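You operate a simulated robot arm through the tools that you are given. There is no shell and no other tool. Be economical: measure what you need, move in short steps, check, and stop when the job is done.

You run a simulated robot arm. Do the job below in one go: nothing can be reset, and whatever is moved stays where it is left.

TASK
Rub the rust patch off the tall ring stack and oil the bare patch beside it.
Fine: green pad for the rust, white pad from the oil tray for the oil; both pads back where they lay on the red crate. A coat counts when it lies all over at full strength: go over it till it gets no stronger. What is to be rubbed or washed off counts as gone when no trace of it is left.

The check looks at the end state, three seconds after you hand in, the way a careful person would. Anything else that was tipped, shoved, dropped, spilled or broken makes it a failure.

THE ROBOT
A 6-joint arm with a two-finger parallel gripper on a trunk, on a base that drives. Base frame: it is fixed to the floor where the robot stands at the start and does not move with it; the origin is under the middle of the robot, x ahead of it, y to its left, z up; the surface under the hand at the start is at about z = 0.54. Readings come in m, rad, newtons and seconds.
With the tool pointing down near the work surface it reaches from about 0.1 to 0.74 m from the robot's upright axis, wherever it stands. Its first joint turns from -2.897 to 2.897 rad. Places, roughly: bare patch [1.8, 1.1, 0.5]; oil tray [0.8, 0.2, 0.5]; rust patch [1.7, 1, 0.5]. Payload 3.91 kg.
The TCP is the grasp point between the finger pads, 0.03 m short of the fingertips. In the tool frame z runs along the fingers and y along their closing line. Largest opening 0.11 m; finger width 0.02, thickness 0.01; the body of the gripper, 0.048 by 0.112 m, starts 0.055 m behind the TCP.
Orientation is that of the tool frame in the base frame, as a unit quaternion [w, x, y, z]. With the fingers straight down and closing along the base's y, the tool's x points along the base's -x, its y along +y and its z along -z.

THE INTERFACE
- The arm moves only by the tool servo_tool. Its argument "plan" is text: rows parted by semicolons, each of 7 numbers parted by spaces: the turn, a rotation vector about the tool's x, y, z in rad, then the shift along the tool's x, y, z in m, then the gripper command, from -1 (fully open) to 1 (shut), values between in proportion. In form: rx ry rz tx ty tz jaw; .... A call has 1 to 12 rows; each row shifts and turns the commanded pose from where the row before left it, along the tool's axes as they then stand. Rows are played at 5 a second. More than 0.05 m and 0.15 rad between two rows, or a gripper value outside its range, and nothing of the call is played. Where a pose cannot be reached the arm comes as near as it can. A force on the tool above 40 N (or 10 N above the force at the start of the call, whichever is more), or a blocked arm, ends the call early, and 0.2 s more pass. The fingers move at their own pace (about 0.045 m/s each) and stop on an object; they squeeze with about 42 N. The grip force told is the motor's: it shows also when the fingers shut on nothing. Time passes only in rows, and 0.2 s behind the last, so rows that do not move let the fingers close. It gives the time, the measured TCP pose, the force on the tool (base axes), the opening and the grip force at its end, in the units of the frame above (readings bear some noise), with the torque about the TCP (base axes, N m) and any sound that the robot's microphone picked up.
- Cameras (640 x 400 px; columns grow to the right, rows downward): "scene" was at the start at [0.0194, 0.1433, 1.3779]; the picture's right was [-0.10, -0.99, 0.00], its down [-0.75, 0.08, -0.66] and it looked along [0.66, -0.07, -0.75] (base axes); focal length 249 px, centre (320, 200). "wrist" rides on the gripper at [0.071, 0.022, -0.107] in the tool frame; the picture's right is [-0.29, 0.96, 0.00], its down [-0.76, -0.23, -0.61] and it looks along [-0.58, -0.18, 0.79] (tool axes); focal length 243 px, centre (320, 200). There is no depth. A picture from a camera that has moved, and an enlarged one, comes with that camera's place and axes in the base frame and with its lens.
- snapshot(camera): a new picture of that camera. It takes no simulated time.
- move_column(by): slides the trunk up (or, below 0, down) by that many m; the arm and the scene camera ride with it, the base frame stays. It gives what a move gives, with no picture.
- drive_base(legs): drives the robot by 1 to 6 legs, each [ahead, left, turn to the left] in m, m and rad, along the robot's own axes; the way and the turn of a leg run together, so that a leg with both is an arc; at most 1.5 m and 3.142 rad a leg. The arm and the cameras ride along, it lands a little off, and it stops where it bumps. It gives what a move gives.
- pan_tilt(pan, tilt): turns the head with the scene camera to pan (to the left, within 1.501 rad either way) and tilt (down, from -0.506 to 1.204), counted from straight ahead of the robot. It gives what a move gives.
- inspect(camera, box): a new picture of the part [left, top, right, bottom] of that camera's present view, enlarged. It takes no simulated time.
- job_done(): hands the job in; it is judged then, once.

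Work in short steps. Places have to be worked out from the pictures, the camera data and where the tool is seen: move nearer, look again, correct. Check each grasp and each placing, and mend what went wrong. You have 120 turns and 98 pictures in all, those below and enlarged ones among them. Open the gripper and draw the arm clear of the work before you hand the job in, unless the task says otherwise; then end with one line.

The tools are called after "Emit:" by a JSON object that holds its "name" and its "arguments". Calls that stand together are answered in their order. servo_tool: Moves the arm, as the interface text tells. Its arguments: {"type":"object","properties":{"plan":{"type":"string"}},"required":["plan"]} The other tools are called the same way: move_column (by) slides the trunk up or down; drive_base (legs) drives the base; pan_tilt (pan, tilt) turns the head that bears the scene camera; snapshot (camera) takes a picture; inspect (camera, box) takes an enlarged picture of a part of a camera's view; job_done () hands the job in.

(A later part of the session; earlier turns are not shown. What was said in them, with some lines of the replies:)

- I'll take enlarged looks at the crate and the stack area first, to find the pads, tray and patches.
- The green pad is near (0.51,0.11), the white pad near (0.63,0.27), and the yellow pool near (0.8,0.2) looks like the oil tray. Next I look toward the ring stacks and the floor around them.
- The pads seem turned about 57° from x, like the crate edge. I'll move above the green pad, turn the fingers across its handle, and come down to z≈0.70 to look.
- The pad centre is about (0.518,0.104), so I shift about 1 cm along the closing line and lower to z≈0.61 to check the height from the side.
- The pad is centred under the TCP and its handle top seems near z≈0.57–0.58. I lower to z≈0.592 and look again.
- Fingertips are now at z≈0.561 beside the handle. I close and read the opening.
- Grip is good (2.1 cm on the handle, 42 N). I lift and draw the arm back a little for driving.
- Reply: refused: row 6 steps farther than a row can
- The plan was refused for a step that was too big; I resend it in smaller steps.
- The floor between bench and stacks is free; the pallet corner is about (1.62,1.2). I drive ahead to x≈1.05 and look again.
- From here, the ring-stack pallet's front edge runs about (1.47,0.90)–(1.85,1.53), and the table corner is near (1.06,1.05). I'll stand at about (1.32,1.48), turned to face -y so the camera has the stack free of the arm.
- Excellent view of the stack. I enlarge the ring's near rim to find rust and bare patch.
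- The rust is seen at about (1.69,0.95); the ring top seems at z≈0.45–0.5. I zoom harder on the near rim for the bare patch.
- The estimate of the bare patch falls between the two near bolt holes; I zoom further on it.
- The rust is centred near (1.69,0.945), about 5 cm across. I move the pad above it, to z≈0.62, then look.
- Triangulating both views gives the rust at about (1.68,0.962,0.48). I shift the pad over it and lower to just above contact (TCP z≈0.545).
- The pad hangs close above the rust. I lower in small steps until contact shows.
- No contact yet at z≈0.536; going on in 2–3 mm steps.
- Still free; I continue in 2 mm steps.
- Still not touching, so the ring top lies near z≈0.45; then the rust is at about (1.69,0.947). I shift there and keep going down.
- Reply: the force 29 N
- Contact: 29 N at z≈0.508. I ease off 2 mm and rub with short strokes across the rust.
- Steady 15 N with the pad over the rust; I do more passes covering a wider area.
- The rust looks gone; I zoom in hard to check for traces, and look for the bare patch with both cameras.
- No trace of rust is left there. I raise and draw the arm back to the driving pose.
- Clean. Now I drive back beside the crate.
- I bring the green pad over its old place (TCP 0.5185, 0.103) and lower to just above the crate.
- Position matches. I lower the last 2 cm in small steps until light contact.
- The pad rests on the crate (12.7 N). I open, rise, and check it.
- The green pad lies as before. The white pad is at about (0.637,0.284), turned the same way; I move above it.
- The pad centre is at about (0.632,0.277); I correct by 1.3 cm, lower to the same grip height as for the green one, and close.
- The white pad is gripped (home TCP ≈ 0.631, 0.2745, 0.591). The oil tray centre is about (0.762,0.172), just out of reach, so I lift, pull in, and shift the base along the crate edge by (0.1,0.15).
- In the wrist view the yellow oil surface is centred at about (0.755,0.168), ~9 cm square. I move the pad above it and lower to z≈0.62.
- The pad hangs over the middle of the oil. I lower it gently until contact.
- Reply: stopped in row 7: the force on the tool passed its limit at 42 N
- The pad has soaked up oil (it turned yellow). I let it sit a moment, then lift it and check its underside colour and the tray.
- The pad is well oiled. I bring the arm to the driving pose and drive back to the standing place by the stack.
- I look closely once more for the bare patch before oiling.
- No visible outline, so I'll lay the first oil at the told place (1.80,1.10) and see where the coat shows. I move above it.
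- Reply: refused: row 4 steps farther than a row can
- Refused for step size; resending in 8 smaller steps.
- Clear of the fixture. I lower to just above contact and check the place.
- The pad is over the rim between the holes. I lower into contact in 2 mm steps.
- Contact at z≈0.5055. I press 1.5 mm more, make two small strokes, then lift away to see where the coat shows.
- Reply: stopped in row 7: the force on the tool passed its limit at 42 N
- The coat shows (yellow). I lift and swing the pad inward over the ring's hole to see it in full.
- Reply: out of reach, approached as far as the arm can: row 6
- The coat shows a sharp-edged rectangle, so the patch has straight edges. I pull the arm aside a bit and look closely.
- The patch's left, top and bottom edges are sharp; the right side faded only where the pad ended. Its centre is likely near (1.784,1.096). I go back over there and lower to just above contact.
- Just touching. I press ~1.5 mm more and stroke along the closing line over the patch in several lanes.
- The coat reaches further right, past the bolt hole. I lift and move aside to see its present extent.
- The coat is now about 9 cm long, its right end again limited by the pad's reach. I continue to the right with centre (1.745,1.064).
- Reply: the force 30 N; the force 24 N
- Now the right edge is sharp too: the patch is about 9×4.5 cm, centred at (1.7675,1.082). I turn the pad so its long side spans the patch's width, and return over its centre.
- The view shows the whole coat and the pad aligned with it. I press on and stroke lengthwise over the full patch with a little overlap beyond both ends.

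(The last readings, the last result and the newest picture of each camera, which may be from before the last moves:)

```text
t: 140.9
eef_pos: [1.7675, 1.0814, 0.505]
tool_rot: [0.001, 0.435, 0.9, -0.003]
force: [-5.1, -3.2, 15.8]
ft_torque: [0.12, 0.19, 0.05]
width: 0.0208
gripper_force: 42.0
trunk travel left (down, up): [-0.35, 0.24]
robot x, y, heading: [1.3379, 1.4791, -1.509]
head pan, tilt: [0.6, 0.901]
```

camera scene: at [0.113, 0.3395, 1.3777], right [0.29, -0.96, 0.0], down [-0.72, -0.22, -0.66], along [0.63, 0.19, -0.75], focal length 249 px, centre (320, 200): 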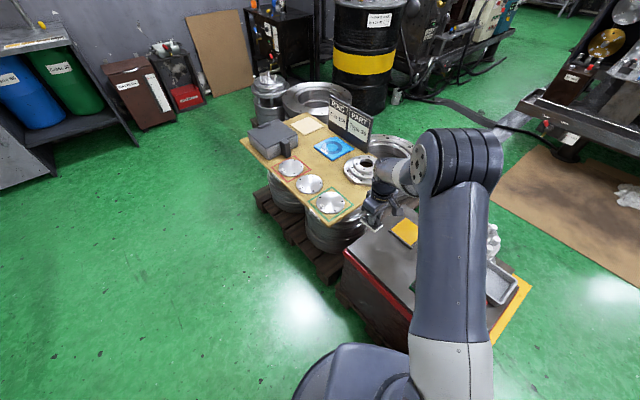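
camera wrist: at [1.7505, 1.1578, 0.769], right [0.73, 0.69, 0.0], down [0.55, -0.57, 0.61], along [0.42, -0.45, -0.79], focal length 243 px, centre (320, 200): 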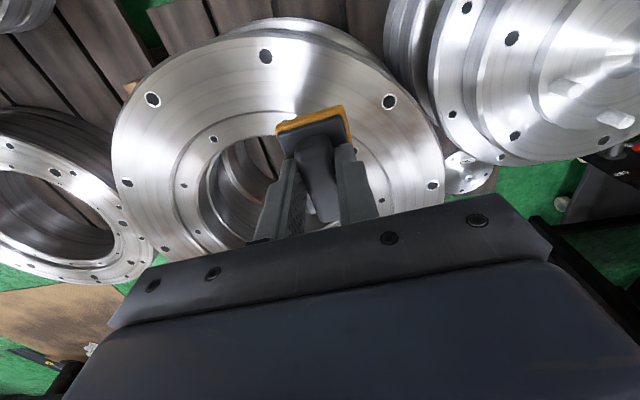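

Steady 16 N. I do more full-length strokes with the pad shifted slightly to each side.

Emit:
{"name": "servo_tool", "arguments": {"plan": "0 0 0 0.006 0 0 1;0 0 0 0 0.019 0 1;0 0 0 0 0.019 0 1;0 0 0 0 -0.019 0 1;0 0 0 0 -0.019 0 1;0 0 0 0 -0.019 0 1;0 0 0 0 -0.019 0 1;0 0 0 0 0.019 0 1;0 0 0 0 0.019 0 1;0 0 0 -0.006 0 0 1"}}

Emit:
{"name": "servo_tool", "arguments": {"plan": "0 0 0 -0.006 0 0 1;0 0 0 0 0.019 0 1;0 0 0 0 0.019 0 1;0 0 0 0 -0.019 0 1;0 0 0 0 -0.019 0 1;0 0 0 0 -0.019 0 1;0 0 0 0 -0.019 0 1;0 0 0 0 0.019 0 1;0 0 0 0 0.019 0 1;0 0 0 0.006 0 0 1"}}

Emit:
{"name": "servo_tool", "arguments": {"plan": "0 0 0 0 0 -0.02 1;0 0 0 0 0 -0.03 1;0 0 0 0 -0.04 0 1;0 0 0 0 -0.045 0 1;0 0 0 0 -0.045 0 1;0 0 0 -0.03 0 0 1;0 0 0 0 0 0 1"}}

Emit:
{"name": "inspect", "arguments": {"camera": "scene", "box": [310, 220, 390, 270]}}

Emit:
{"name": "snapshot", "arguments": {"camera": "wrist"}}

```text
t: 143.1
eef_pos: [1.7675, 1.0849, 0.5053]
tool_rot: [0.001, 0.435, 0.901, -0.002]
force: [-10.6, 8.0, 36.0]
ft_torque: [0.08, -0.06, -0.03]
width: 0.021
gripper_force: 42.4
trunk travel left (down, up): [-0.35, 0.24]
robot x, y, heading: [1.3357, 1.4762, -1.505]
head pan, tilt: [0.6, 0.901]
```

```text
t: 145.3
eef_pos: [1.7684, 1.0829, 0.5057]
tool_rot: [0.003, 0.436, 0.9, -0.003]
force: [3.3, -8.2, 28.4]
ft_torque: [0.12, 0.05, 0.04]
width: 0.0208
gripper_force: 42.2
trunk travel left (down, up): [-0.35, 0.24]
robot x, y, heading: [1.3339, 1.4809, -1.508]
head pan, tilt: [0.6, 0.901]
```

```text
t: 146.9
eef_pos: [1.6867, 0.9789, 0.5568]
tool_rot: [0.0, 0.435, 0.9, -0.002]
force: [0.6, 0.6, -0.9]
ft_torque: [0.02, 0.02, 0.01]
width: 0.0209
gripper_force: 42.0
trunk travel left (down, up): [-0.35, 0.24]
robot x, y, heading: [1.3335, 1.4771, -1.505]
head pan, tilt: [0.6, 0.901]
```

```text
8.00 times, centred on (350, 245) of scene
camera zoom: at [1.532, 1.4867, 1.3738], right [-0.79, -0.62, 0.0], down [-0.48, 0.62, -0.62], along [0.38, -0.49, -0.78], focal length 1990 px, centre (80, -160)
```

zoom: 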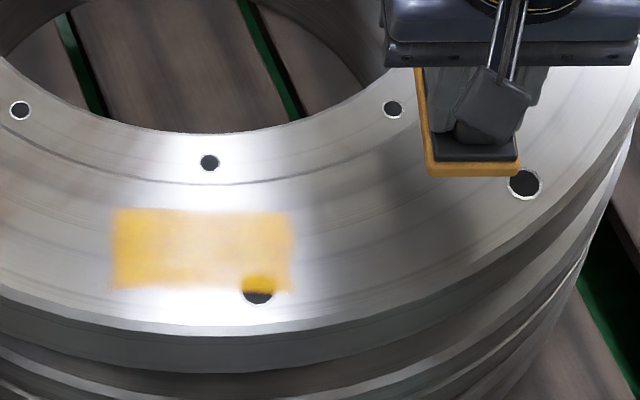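

```text
28 pictures are left
camera wrist: at [1.6599, 1.0483, 0.6625], right [0.93, 0.37, 0.0], down [0.29, -0.74, 0.61], along [0.22, -0.57, -0.79], focal length 243 px, centre (320, 200)
```

wrist: 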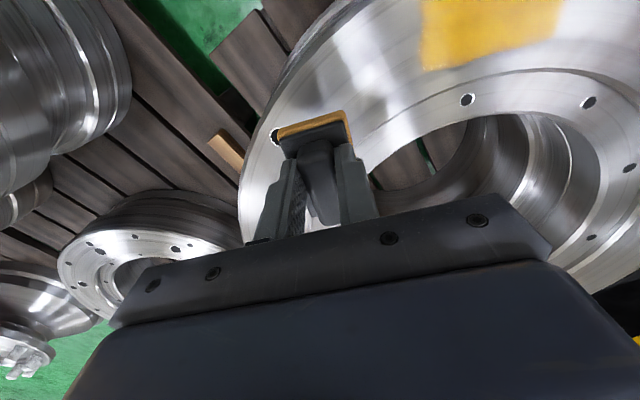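

The coat looks much like before; I look at it from the wrist side for evenness.

Emit:
{"name": "inspect", "arguments": {"camera": "wrist", "box": [400, 0, 600, 125]}}

Emit:
{"name": "inspect", "arguments": {"camera": "scene", "box": [320, 240, 352, 260]}}

```text
3.20 times, centred on (500, 62) of wrist
camera zoom: at [1.6599, 1.0483, 0.6625], right [0.93, 0.37, 0.0], down [0.29, -0.74, 0.61], along [0.22, -0.57, -0.79], focal length 776 px, centre (-256, 640)
```

zoom: 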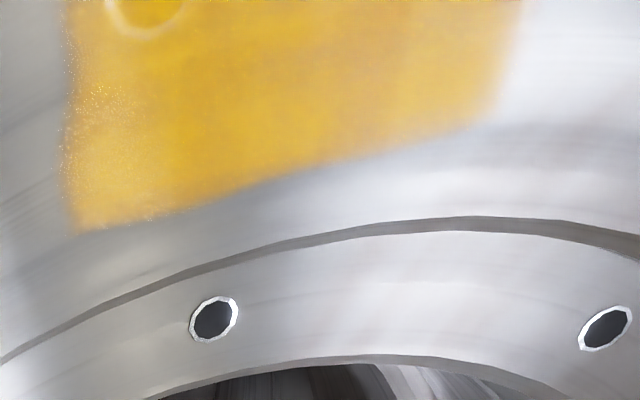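

```text
16.00 times, centred on (336, 250) of scene
camera zoom: at [1.532, 1.4867, 1.3738], right [-0.79, -0.62, 0.0], down [-0.48, 0.62, -0.62], along [0.38, -0.49, -0.78], focal length 3981 px, centre (64, -600)
```

zoom: 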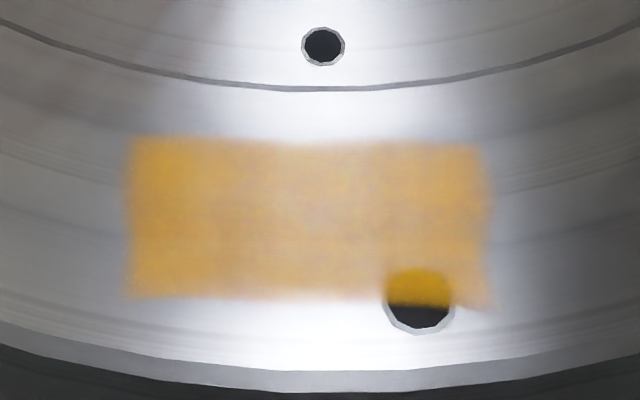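

The right end seems thinner (speckled). I go over the right half again with more strokes and compare from the same views.

Emit:
{"name": "servo_tool", "arguments": {"plan": "0 0 0 0.03 0 0 1;0 0 0 0 0.045 0 1;0 0 0 0 0.045 0 1;0 0 0 0 0.01 0.03 1;0 0 0 0 0 0.02 1;0 0 0 0 0.018 0 1;0 0 0 0 -0.018 0 1;0 0 0 0 -0.015 0 1;0 0 0 0 0.015 0 1;0 0 0 0 0.018 0 1;0 0 0 0 -0.018 0 1;0 0 0 0 -0.015 0 1"}}

Emit:
{"name": "servo_tool", "arguments": {"plan": "0 0 0 0 0.015 0 1;0 0 0 0.006 0 0 1;0 0 0 0 0.018 0 1;0 0 0 0 -0.018 0 1;0 0 0 0 -0.018 0 1;0 0 0 0 0.018 0 1;0 0 0 -0.012 0 0 1;0 0 0 0 0.018 0 1;0 0 0 0 -0.018 0 1;0 0 0 0 -0.018 0 1;0 0 0 0 0.018 0 1;0 0 0 0.006 0 0 1"}}

Emit:
{"name": "servo_tool", "arguments": {"plan": "0 0 0 0 0 -0.02 1;0 0 0 0 0 -0.03 1;0 0 0 0 -0.04 0 1;0 0 0 0 -0.03 0 1;0 0 0 0 -0.03 0 1;0 0 0 -0.03 0 0 1;0 0 0 0 0 0 1"}}

Emit:
{"name": "inspect", "arguments": {"camera": "wrist", "box": [400, 0, 600, 125]}}

Emit:
{"name": "inspect", "arguments": {"camera": "scene", "box": [320, 240, 352, 260]}}

```text
t: 149.5
eef_pos: [1.734, 1.0532, 0.505]
tool_rot: [0.001, 0.435, 0.9, -0.002]
force: [2.2, 1.3, 7.9]
ft_torque: [0.25, -0.02, -0.04]
width: 0.0209
gripper_force: 41.7
trunk travel left (down, up): [-0.35, 0.24]
robot x, y, heading: [1.3379, 1.4786, -1.511]
head pan, tilt: [0.6, 0.901]
```

```text
t: 152.1
eef_pos: [1.7487, 1.0613, 0.5055]
tool_rot: [0.004, 0.435, 0.9, -0.005]
force: [2.1, -10.4, 31.1]
ft_torque: [0.11, 0.2, 0.06]
width: 0.0208
gripper_force: 42.6
trunk travel left (down, up): [-0.35, 0.24]
robot x, y, heading: [1.3375, 1.4788, -1.507]
head pan, tilt: [0.6, 0.901]
```

```text
t: 153.7
eef_pos: [1.6831, 0.9771, 0.5535]
tool_rot: [-0.001, 0.435, 0.9, -0.001]
force: [-0.1, 0.7, -0.5]
ft_torque: [0.0, 0.01, 0.03]
width: 0.0211
gripper_force: 41.5
trunk travel left (down, up): [-0.35, 0.24]
robot x, y, heading: [1.3318, 1.4818, -1.504]
head pan, tilt: [0.6, 0.901]
```

```text
3.20 times, centred on (500, 62) of wrist
camera zoom: at [1.6572, 1.0472, 0.6599], right [0.93, 0.37, 0.0], down [0.29, -0.74, 0.61], along [0.22, -0.57, -0.79], focal length 776 px, centre (-256, 640)
```

zoom: 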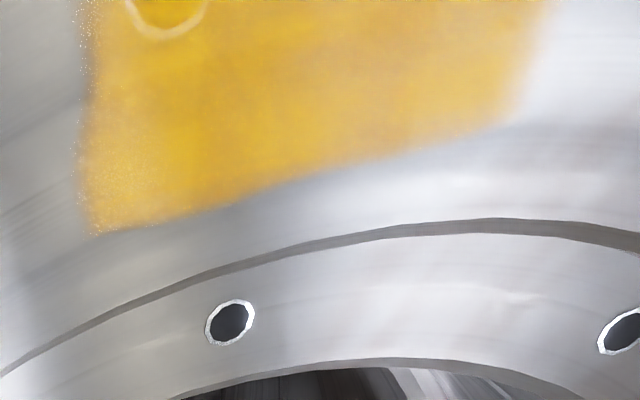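

```text
16.00 times, centred on (336, 250) of scene
camera zoom: at [1.532, 1.4867, 1.3738], right [-0.79, -0.62, 0.0], down [-0.48, 0.62, -0.62], along [0.38, -0.49, -0.78], focal length 3981 px, centre (64, -600)
```

zoom: 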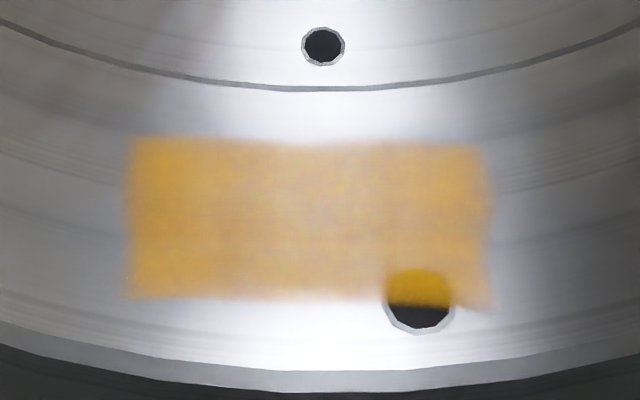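

The right end got stronger, so the pad still gives oil. Now the same for the left half and middle.

Emit:
{"name": "servo_tool", "arguments": {"plan": "0 0 0 0.029 0 0 1;0 0 0 0 0.045 0 1;0 0 0 0 0.045 0 1;0 0 0 0 0.045 0 1;0 0 0 0 0.018 0.028 1;0 0 0 0 0 0.02 1;0 0 0 0 0.015 0 1;0 0 0 0 -0.015 0 1;0 0 0 0 -0.018 0 1;0 0 0 0 0.018 0 1;0 0 0 0 0.015 0 1;0 0 0 0 -0.015 0 1"}}

Emit:
{"name": "servo_tool", "arguments": {"plan": "0 0 0 0.006 0 0 1;0 0 0 0 0.017 0 1;0 0 0 0 -0.017 0 1;0 0 0 0 -0.018 0 1;0 0 0 0 0.018 0 1;0 0 0 -0.012 0 0 1;0 0 0 0 0.017 0 1;0 0 0 0 -0.017 0 1;0 0 0 0 -0.018 0 1;0 0 0 0 0.018 0 1;0 0 0 0.006 0 0 1"}}

Emit:
{"name": "servo_tool", "arguments": {"plan": "0 0 0 0 0.017 0 1;0 0 0 0 -0.017 0 1;0 0 0 0 -0.018 0 1;0 0 0 0 -0.018 0 1;0 0 0 0 -0.018 0 1;0 0 0 0 0.018 0 1;0 0 0 0 0.018 0 1;0 0 0 0 0.018 0 1;0 0 0 0 0.017 0 1;0 0 0 0 -0.017 0 1"}}

Emit:
{"name": "servo_tool", "arguments": {"plan": "0 0 0 0 0 -0.04 1;0 0 0 0 0 -0.045 1;0 0 0 0 -0.03 -0.04 1;0 0 0 0 -0.045 0 1;0 0 0 0 -0.045 0 1;0 0 0 0 -0.045 0 1;0 0 0 0 0 0 1"}}

Emit:
{"name": "snapshot", "arguments": {"camera": "wrist"}}

Emit:
{"name": "inspect", "arguments": {"camera": "scene", "box": [320, 240, 352, 260]}}

```text
t: 156.3
eef_pos: [1.7876, 1.0956, 0.5067]
tool_rot: [0.0, 0.435, 0.901, -0.004]
force: [-0.8, -0.2, -0.5]
ft_torque: [0.02, 0.03, 0.02]
width: 0.021
gripper_force: 41.9
trunk travel left (down, up): [-0.35, 0.24]
robot x, y, heading: [1.3386, 1.4766, -1.504]
head pan, tilt: [0.6, 0.901]
```

```text
t: 158.7
eef_pos: [1.7891, 1.0965, 0.506]
tool_rot: [0.001, 0.435, 0.901, -0.002]
force: [0.2, -1.4, 4.5]
ft_torque: [0.08, -0.11, -0.01]
width: 0.0207
gripper_force: 41.7
trunk travel left (down, up): [-0.35, 0.24]
robot x, y, heading: [1.3323, 1.4776, -1.505]
head pan, tilt: [0.6, 0.901]
```

```text
t: 160.9
eef_pos: [1.7877, 1.096, 0.5056]
tool_rot: [-0.001, 0.435, 0.9, -0.003]
force: [-1.0, -0.5, 0.0]
ft_torque: [0.0, -0.05, 0.02]
width: 0.0211
gripper_force: 41.9
trunk travel left (down, up): [-0.35, 0.24]
robot x, y, heading: [1.3329, 1.4774, -1.508]
head pan, tilt: [0.6, 0.901]
```

```text
t: 162.5
eef_pos: [1.658, 0.9931, 0.6313]
tool_rot: [0.002, 0.435, 0.901, -0.003]
force: [0.2, 0.9, -0.4]
ft_torque: [0.02, 0.02, 0.03]
width: 0.0211
gripper_force: 42.4
trunk travel left (down, up): [-0.35, 0.24]
robot x, y, heading: [1.3324, 1.4752, -1.502]
head pan, tilt: [0.6, 0.901]
```

```text
23 pictures are left
camera wrist: at [1.6311, 1.0627, 0.7383], right [0.93, 0.37, 0.0], down [0.29, -0.74, 0.61], along [0.22, -0.57, -0.79], focal length 243 px, centre (320, 200)
```

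wrist: 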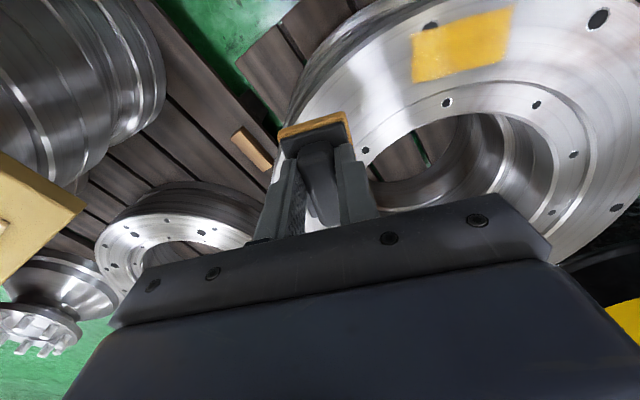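

```text
16.00 times, centred on (336, 250) of scene
camera zoom: at [1.5319, 1.4868, 1.3738], right [-0.79, -0.62, 0.0], down [-0.48, 0.62, -0.62], along [0.38, -0.49, -0.78], focal length 3981 px, centre (64, -600)
```

zoom: 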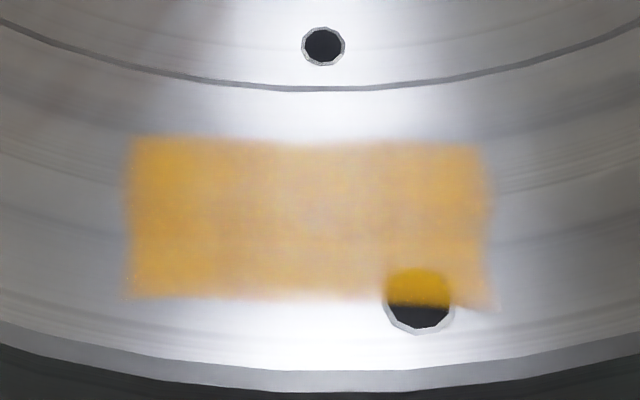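

From the wrist view the whole coat is visible; I enlarge it to judge evenness.

Emit:
{"name": "inspect", "arguments": {"camera": "wrist", "box": [400, 0, 528, 88]}}

```text
4.55 times, centred on (464, 44) of wrist
camera zoom: at [1.6311, 1.0627, 0.7383], right [0.93, 0.37, 0.0], down [0.29, -0.74, 0.61], along [0.22, -0.57, -0.79], focal length 1103 px, centre (-334, 909)
```

zoom: 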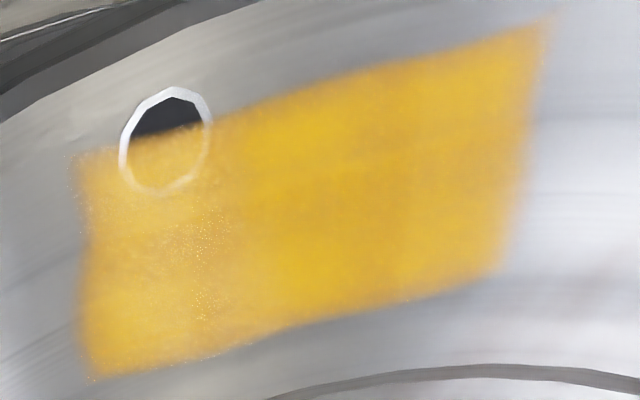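

Nearly even; the end by the bolt hole is still a little thin. I do another firm series, starting at that end.

Emit:
{"name": "servo_tool", "arguments": {"plan": "0 0 0 0 0.04 0 1;0 0 0 0 0.04 0 1;0 0 0 0 0.035 0 1;0 0 0 0 0 0.045 1;0 0 0 0 0 0.045 1;0 0 0 0 0 0.03 1;0 0 0 0 0 0.004 1;0 0 0 0 0 0.002 1;0 0 0 0 0 0 1"}}

```text
t: 164.5
eef_pos: [1.7493, 1.0647, 0.5056]
tool_rot: [0.001, 0.435, 0.9, -0.002]
force: [0.3, -0.8, 4.6]
ft_torque: [0.16, -0.06, 0.04]
width: 0.0207
gripper_force: 41.8
trunk travel left (down, up): [-0.35, 0.24]
robot x, y, heading: [1.336, 1.4776, -1.501]
head pan, tilt: [0.6, 0.901]
```

Emit:
{"name": "servo_tool", "arguments": {"plan": "0 0 0 0 0 0.0015 1;0 0 0 0 -0.015 0 1;0 0 0 0 -0.013 0 1;0 0 0 0 0.014 0 1;0 0 0 0 0.014 0 1;0 0 0 0 -0.014 0 1;0 0 0 0 -0.014 0 1;0 0 0 0.007 0 0 1;0 0 0 0 0.014 0 1;0 0 0 0 0.014 0 1;0 0 0 0 -0.014 0 1;0 0 0 0 -0.014 0 1"}}

Emit:
{"name": "servo_tool", "arguments": {"plan": "0 0 0 -0.007 0 0 1;0 0 0 -0.007 0 0 1;0 0 0 0 0.014 0 1;0 0 0 0 0.014 0 1;0 0 0 0 -0.014 0 1;0 0 0 0 -0.014 0 1;0 0 0 0.007 0 0 1;0 0 0 0 0.014 0 1;0 0 0 0 -0.014 0 1;0 0 0 0 0.014 0 1;0 0 0 0 -0.014 0 1;0 0 0 0 0.014 0 1"}}

Emit:
{"name": "servo_tool", "arguments": {"plan": "0 0 0 0 0.018 0.0005 1;0 0 0 0 0.018 0 1;0 0 0 0 0.018 0 1;0 0 0 0 0.012 0 1;0 0 0 0 -0.018 0 1;0 0 0 0 -0.018 0 1;0 0 0 0 0.018 0 1;0 0 0 0 0.018 0 1;0 0 0 0.007 0 0 1;0 0 0 0 -0.018 0 1;0 0 0 0 -0.018 0 1;0 0 0 0 -0.018 0 1"}}

Emit:
{"name": "servo_tool", "arguments": {"plan": "0 0 0 -0.007 0 0 1;0 0 0 -0.007 0 0 1;0 0 0 0 0.018 0 1;0 0 0 0 0.018 0 1;0 0 0 0 0.018 0 1;0 0 0 0 -0.018 0 1;0 0 0 0 -0.018 0 1;0 0 0 0 -0.018 0 1;0 0 0 0.007 0 0 1;0 0 0 0 0.018 0 1;0 0 0 0 0.018 0 1"}}

```text
t: 167.1
eef_pos: [1.7222, 1.0532, 0.5044]
tool_rot: [0.002, 0.434, 0.901, -0.003]
force: [10.2, 6.3, 37.4]
ft_torque: [0.61, -0.08, -0.12]
width: 0.0206
gripper_force: 42.0
trunk travel left (down, up): [-0.35, 0.24]
robot x, y, heading: [1.3355, 1.479, -1.513]
head pan, tilt: [0.6, 0.901]
```

```text
t: 169.7
eef_pos: [1.736, 1.0544, 0.5057]
tool_rot: [0.002, 0.435, 0.901, -0.003]
force: [-7.7, -5.2, 28.7]
ft_torque: [-0.26, 0.04, -0.02]
width: 0.0206
gripper_force: 42.0
trunk travel left (down, up): [-0.35, 0.24]
robot x, y, heading: [1.337, 1.4765, -1.501]
head pan, tilt: [0.6, 0.901]
```

```text
t: 172.3
eef_pos: [1.7438, 1.0697, 0.5044]
tool_rot: [0.002, 0.435, 0.9, -0.003]
force: [8.3, 6.7, 33.9]
ft_torque: [0.36, -0.4, -0.03]
width: 0.021
gripper_force: 41.5
trunk travel left (down, up): [-0.35, 0.24]
robot x, y, heading: [1.3348, 1.48, -1.505]
head pan, tilt: [0.6, 0.901]
```

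```text
t: 174.7
eef_pos: [1.7749, 1.0858, 0.5057]
tool_rot: [0.002, 0.436, 0.9, -0.003]
force: [-7.1, -6.1, 32.2]
ft_torque: [-0.24, 0.09, -0.04]
width: 0.0209
gripper_force: 41.9
trunk travel left (down, up): [-0.35, 0.24]
robot x, y, heading: [1.3357, 1.4782, -1.51]
head pan, tilt: [0.6, 0.901]
```

Firm contact (30+ N) throughout. A few last strokes at the left end, then I lift and view from the same spot as before.

Emit:
{"name": "servo_tool", "arguments": {"plan": "0 0 0 0 0.018 0 1;0 0 0 0 0.012 0 1;0 0 0 0 -0.018 0 1;0 0 0 0 0.018 0 1;0 0 0 0.007 0 0 1;0 0 0 0 -0.018 0 1;0 0 0 0 0.018 0 1;0 0 0 -0.014 0 0 1;0 0 0 0 -0.018 0 1;0 0 0 0 0.018 0 1;0 0 0 0.007 0 0 1"}}

Emit:
{"name": "servo_tool", "arguments": {"plan": "0 0 0 0 0 -0.04 1;0 0 0 0 0 -0.045 1;0 0 0 0 -0.02 -0.04 1;0 0 0 0 -0.045 0 1;0 0 0 0 -0.045 0 1;0 0 0 0 -0.045 0 1;0 0 0 0 -0.02 0 1;0 0 0 0 0 0 1"}}

Emit:
{"name": "inspect", "arguments": {"camera": "wrist", "box": [400, 0, 528, 88]}}

Emit:
{"name": "inspect", "arguments": {"camera": "scene", "box": [320, 240, 352, 260]}}

```text
t: 177.1
eef_pos: [1.802, 1.104, 0.5053]
tool_rot: [0.004, 0.435, 0.901, -0.003]
force: [3.4, -10.5, 31.6]
ft_torque: [0.14, 0.17, 0.05]
width: 0.0208
gripper_force: 42.1
trunk travel left (down, up): [-0.35, 0.24]
robot x, y, heading: [1.3344, 1.477, -1.508]
head pan, tilt: [0.6, 0.901]
```

```text
t: 178.9
eef_pos: [1.66, 0.9967, 0.6289]
tool_rot: [0.002, 0.435, 0.9, -0.002]
force: [-0.2, -0.4, -0.9]
ft_torque: [0.01, 0.01, -0.01]
width: 0.0208
gripper_force: 42.0
trunk travel left (down, up): [-0.35, 0.24]
robot x, y, heading: [1.3338, 1.4769, -1.504]
head pan, tilt: [0.6, 0.901]
```

```text
4.55 times, centred on (464, 44) of wrist
camera zoom: at [1.6343, 1.066, 0.7361], right [0.93, 0.37, 0.0], down [0.29, -0.74, 0.61], along [0.22, -0.57, -0.79], focal length 1103 px, centre (-334, 909)
```

zoom: 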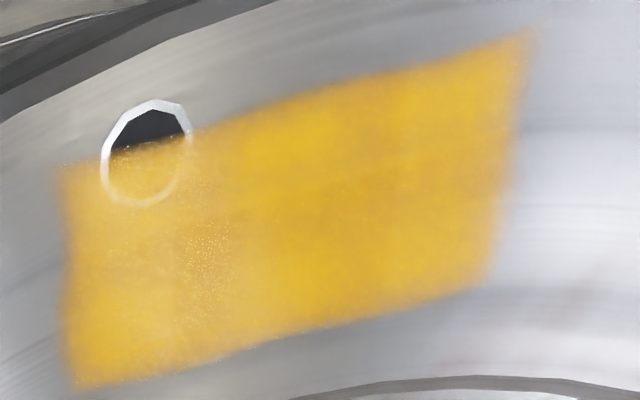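

```text
16.00 times, centred on (336, 250) of scene
camera zoom: at [1.5319, 1.4868, 1.3738], right [-0.79, -0.62, 0.0], down [-0.48, 0.62, -0.62], along [0.38, -0.49, -0.78], focal length 3981 px, centre (64, -600)
```

zoom: 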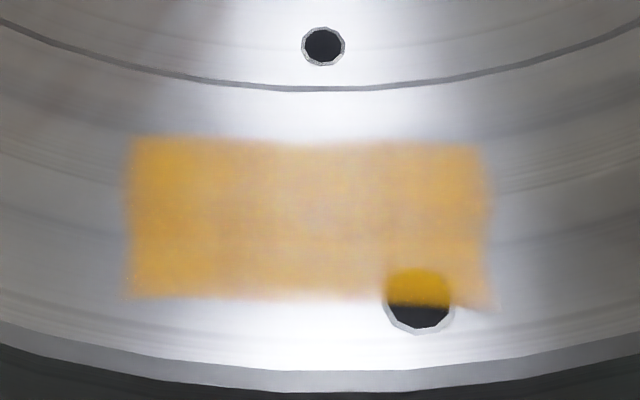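

No more change: the coat is even over the whole rectangle. I raise, turn the tool back and retract to the driving pose.

Emit:
{"name": "servo_tool", "arguments": {"plan": "0 0 0 0 0 -0.045 1;0 0 0 0 0 -0.045 1;0 0 -0.127 0 0 -0.045 1;0 0 -0.127 0 0 -0.035 1;0 0 -0.128 0 0 0 1;0 0 0 0.043 -0.01 0 1;0 0 0 0.043 -0.01 0 1;0 0 0 0.043 -0.01 0 1;0 0 0 0.043 -0.01 0 1;0 0 0 0.043 -0.01 0 1;0 0 0 0 0 0 1"}}

Emit:
{"name": "inspect", "arguments": {"camera": "scene", "box": [262, 155, 406, 275]}}

```text
t: 181.3
eef_pos: [1.45, 1.0583, 0.7995]
tool_rot: [0.0, 0.256, 0.967, -0.003]
force: [-0.7, -0.8, -0.5]
ft_torque: [0.0, 0.04, 0.01]
width: 0.021
gripper_force: 42.2
trunk travel left (down, up): [-0.35, 0.24]
robot x, y, heading: [1.3337, 1.4805, -1.508]
head pan, tilt: [0.6, 0.901]
```

```text
3.33 times, centred on (334, 215) of scene
camera zoom: at [1.5317, 1.487, 1.3738], right [-0.79, -0.62, 0.0], down [-0.48, 0.62, -0.62], along [0.38, -0.49, -0.78], focal length 829 px, centre (273, 150)
```

zoom: 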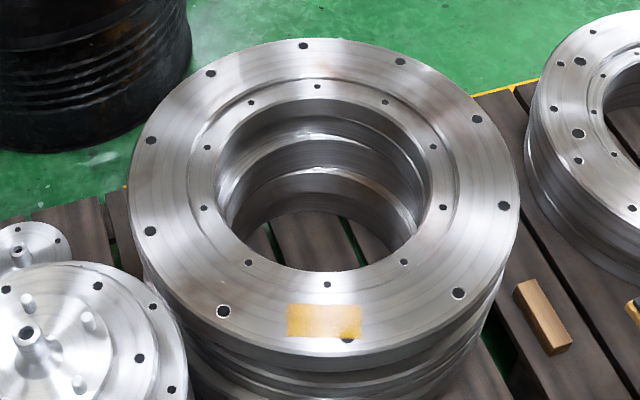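

The stack looks right: rust gone, coat even. Now I drive back to the crate.

Emit:
{"name": "drive_base", "arguments": {"legs": [[0, 0, 1.508], [-1.33, 0, 0]]}}

```text
t: 191.6
eef_pos: [0.4411, 1.555, 0.7983]
tool_rot: [0.003, -0.474, 0.88, -0.001]
force: [0.3, -0.8, -1.0]
ft_torque: [0.0, 0.02, 0.01]
width: 0.0209
gripper_force: 41.8
trunk travel left (down, up): [-0.35, 0.24]
robot x, y, heading: [0.0128, 1.4697, -0.005]
head pan, tilt: [0.6, 0.901]
```

Emit:
{"name": "drive_base", "arguments": {"legs": [[-0.01, -1.4, 0.005]]}}

Emit:
{"name": "pan_tilt", "arguments": {"pan": 0.3, "tilt": 0.85}}

Emit:
{"name": "inspect", "arguments": {"camera": "scene", "box": [310, 160, 490, 290]}}

```text
t: 198.4
eef_pos: [0.4235, 0.1813, 0.7987]
tool_rot: [0.003, -0.469, 0.883, -0.002]
force: [0.0, -1.0, -1.3]
ft_torque: [-0.01, 0.03, -0.01]
width: 0.021
gripper_force: 42.4
trunk travel left (down, up): [-0.35, 0.24]
robot x, y, heading: [-0.0069, 0.0991, -0.014]
head pan, tilt: [0.6, 0.901]
```

```text
t: 199.2
eef_pos: [0.424, 0.1801, 0.8008]
tool_rot: [0.002, -0.468, 0.884, -0.002]
force: [-0.3, -0.2, -1.2]
ft_torque: [0.03, -0.01, 0.02]
width: 0.0212
gripper_force: 42.4
trunk travel left (down, up): [-0.35, 0.24]
robot x, y, heading: [-0.0051, 0.0977, -0.011]
head pan, tilt: [0.3, 0.85]
```

```text
3.08 times, centred on (400, 225) of scene
camera zoom: at [0.0137, 0.2739, 1.3777], right [0.28, -0.96, 0.0], down [-0.72, -0.21, -0.66], along [0.63, 0.19, -0.75], focal length 766 px, centre (74, 123)
```

zoom: 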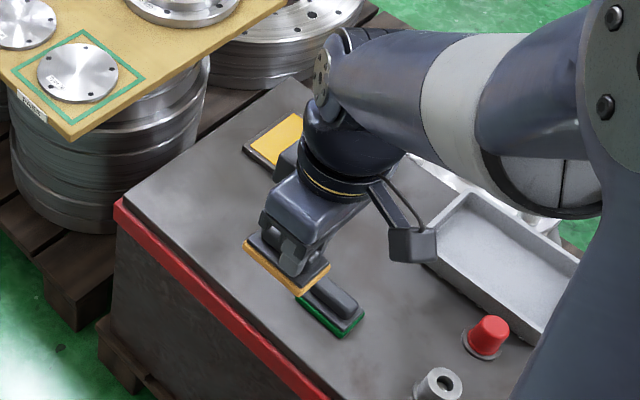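

I correct the slight yaw and carry the white pad above its old place (0.631, 0.2745), lowering to z≈0.61.

Emit:
{"name": "servo_tool", "arguments": {"plan": "0 0 -0.013 0 0 0 1;0 0 0 -0.0386 -0.0241 0 1;0 0 0 -0.0386 -0.0241 0 1;0 0 0 -0.0386 -0.0241 0 1;0 0 0 -0.0386 -0.0241 0 1;0 0 0 -0.0386 -0.0241 0 1;0 0 0 0 0 0.045 1;0 0 0 0 0 0.045 1;0 0 0 0 0 0.045 1;0 0 0 0 0 0.045 1;0 0 0 0 0 0.01 1;0 0 0 0 0 0 1"}}

```text
t: 201.8
eef_pos: [0.6293, 0.2754, 0.6103]
tool_rot: [0.002, -0.475, 0.88, -0.002]
force: [-0.7, 0.6, -0.9]
ft_torque: [-0.01, 0.03, -0.01]
width: 0.021
gripper_force: 41.6
trunk travel left (down, up): [-0.35, 0.24]
robot x, y, heading: [-0.0068, 0.1021, -0.012]
head pan, tilt: [0.3, 0.85]
```

On place. I lower the last 2 cm until light contact.

Emit:
{"name": "servo_tool", "arguments": {"plan": "0 0 0 -0.0005 -0.001 0.008 1;0 0 0 0 0 0.005 1;0 0 0 0 0 0.003 1;0 0 0 0 0 0.002 1;0 0 0 0 0 0.0015 1;0 0 0 0 0 0 1"}}

```text
t: 203.2
eef_pos: [0.6329, 0.2769, 0.5905]
tool_rot: [0.002, -0.474, 0.88, -0.001]
force: [0.6, -0.6, -1.2]
ft_torque: [0.02, 0.0, -0.01]
width: 0.0208
gripper_force: 42.1
trunk travel left (down, up): [-0.35, 0.24]
robot x, y, heading: [-0.0037, 0.0971, -0.01]
head pan, tilt: [0.3, 0.85]
```

Emit:
{"name": "servo_tool", "arguments": {"plan": "0 0 0 0 0 0.0015 1;0 0 0 0 0 0.0015 1;0 0 0 0 0 0 1"}}

```text
t: 204.0
eef_pos: [0.6325, 0.2773, 0.5878]
tool_rot: [0.002, -0.474, 0.88, -0.002]
force: [0.3, -0.8, 0.2]
ft_torque: [0.05, 0.01, 0.05]
width: 0.021
gripper_force: 42.3
trunk travel left (down, up): [-0.35, 0.24]
robot x, y, heading: [-0.005, 0.1007, -0.013]
head pan, tilt: [0.3, 0.85]
```

Emit:
{"name": "servo_tool", "arguments": {"plan": "0 0 0 0 0 0.001 1;0 0 0 0 0 0.001 1;0 0 0 0 0 0 1"}}

```text
t: 204.8
eef_pos: [0.6337, 0.2761, 0.5883]
tool_rot: [0.003, -0.474, 0.88, -0.002]
force: [-0.9, -2.1, 13.3]
ft_torque: [0.34, 0.14, 0.02]
width: 0.0208
gripper_force: 41.4
trunk travel left (down, up): [-0.35, 0.24]
robot x, y, heading: [-0.0045, 0.1021, -0.01]
head pan, tilt: [0.3, 0.85]
```

Contact (13 N). I open, rise and draw back, then check both pads.

Emit:
{"name": "servo_tool", "arguments": {"plan": "0 0 0 0 0 -0.001 1;0 0 0 0 0 0 -1;0 0 0 0 0 0 -1;0 0 0 0 0 0 -1;0 0 0 0 0 0 -1;0 0 0 0 0 0 -1;0 0 0 0 0 0 -1;0 0 0 0 0 -0.03 -1;0 0 0 0 0 -0.045 -1;0 0 0 0 0 -0.045 -1;0 0 0 0 0 -0.045 -1;0 0 0 0 0 0 -1"}}

Emit:
{"name": "servo_tool", "arguments": {"plan": "0 0 0 0.03 0.035 0 -1;0 0 0 0.03 0.035 0 -1;0 0 0 0.03 0.035 0 -1;0 0 0 0.03 0.035 0 -1;0 0 0 0 0 0 -1"}}

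Emit:
{"name": "inspect", "arguments": {"camera": "scene", "box": [310, 160, 490, 290]}}

Emit:
{"name": "snapshot", "arguments": {"camera": "wrist"}}

```text
t: 207.4
eef_pos: [0.6316, 0.2752, 0.7526]
tool_rot: [0.001, -0.474, 0.88, -0.002]
force: [0.6, -0.6, -0.4]
ft_torque: [0.0, 0.0, 0.0]
width: 0.1101
gripper_force: 0.0
trunk travel left (down, up): [-0.35, 0.24]
robot x, y, heading: [-0.0085, 0.0968, -0.012]
head pan, tilt: [0.3, 0.85]
```

```text
t: 208.6
eef_pos: [0.4482, 0.2515, 0.7517]
tool_rot: [0.001, -0.474, 0.88, -0.002]
force: [-0.8, -0.2, 0.4]
ft_torque: [-0.01, 0.02, 0.0]
width: 0.1099
gripper_force: 0.2
trunk travel left (down, up): [-0.35, 0.24]
robot x, y, heading: [-0.0059, 0.0973, -0.013]
head pan, tilt: [0.3, 0.85]
```

```text
3.08 times, centred on (400, 225) of scene
camera zoom: at [0.0135, 0.2738, 1.3777], right [0.28, -0.96, 0.0], down [-0.72, -0.21, -0.66], along [0.63, 0.19, -0.75], focal length 766 px, centre (74, 123)
```

zoom: 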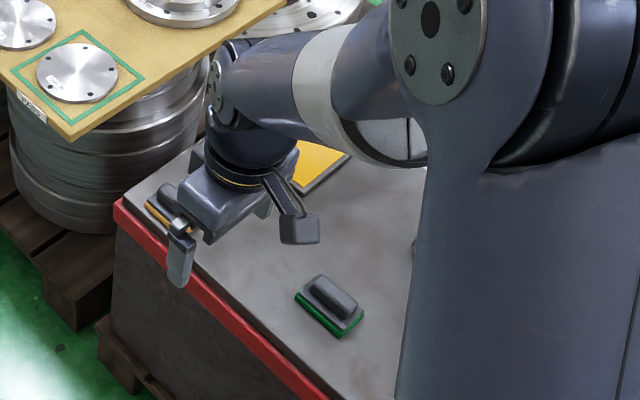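

```text
15 pictures are left
camera wrist: at [0.3915, 0.2052, 0.8588], right [-0.64, 0.77, 0.0], down [0.61, 0.51, 0.61], along [0.47, 0.39, -0.79], focal length 243 px, centre (320, 200)
```

wrist: 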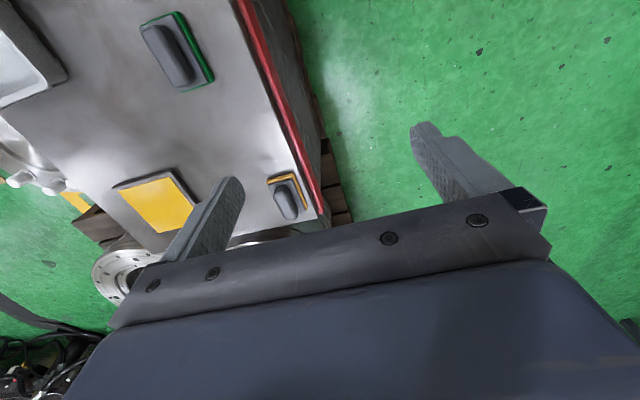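

Both pads lie back at their places on the crate, the gripper is open and the arm is clear, so I hand in.

Emit:
{"name": "job_done", "arguments": {}}

```text
The job is handed in.
```

The rust is off the tall ring stack with no trace left in view. The bare patch beside it has an even oil coat that gained no more strength with further passes. Both pads are back where they lay on the red crate.
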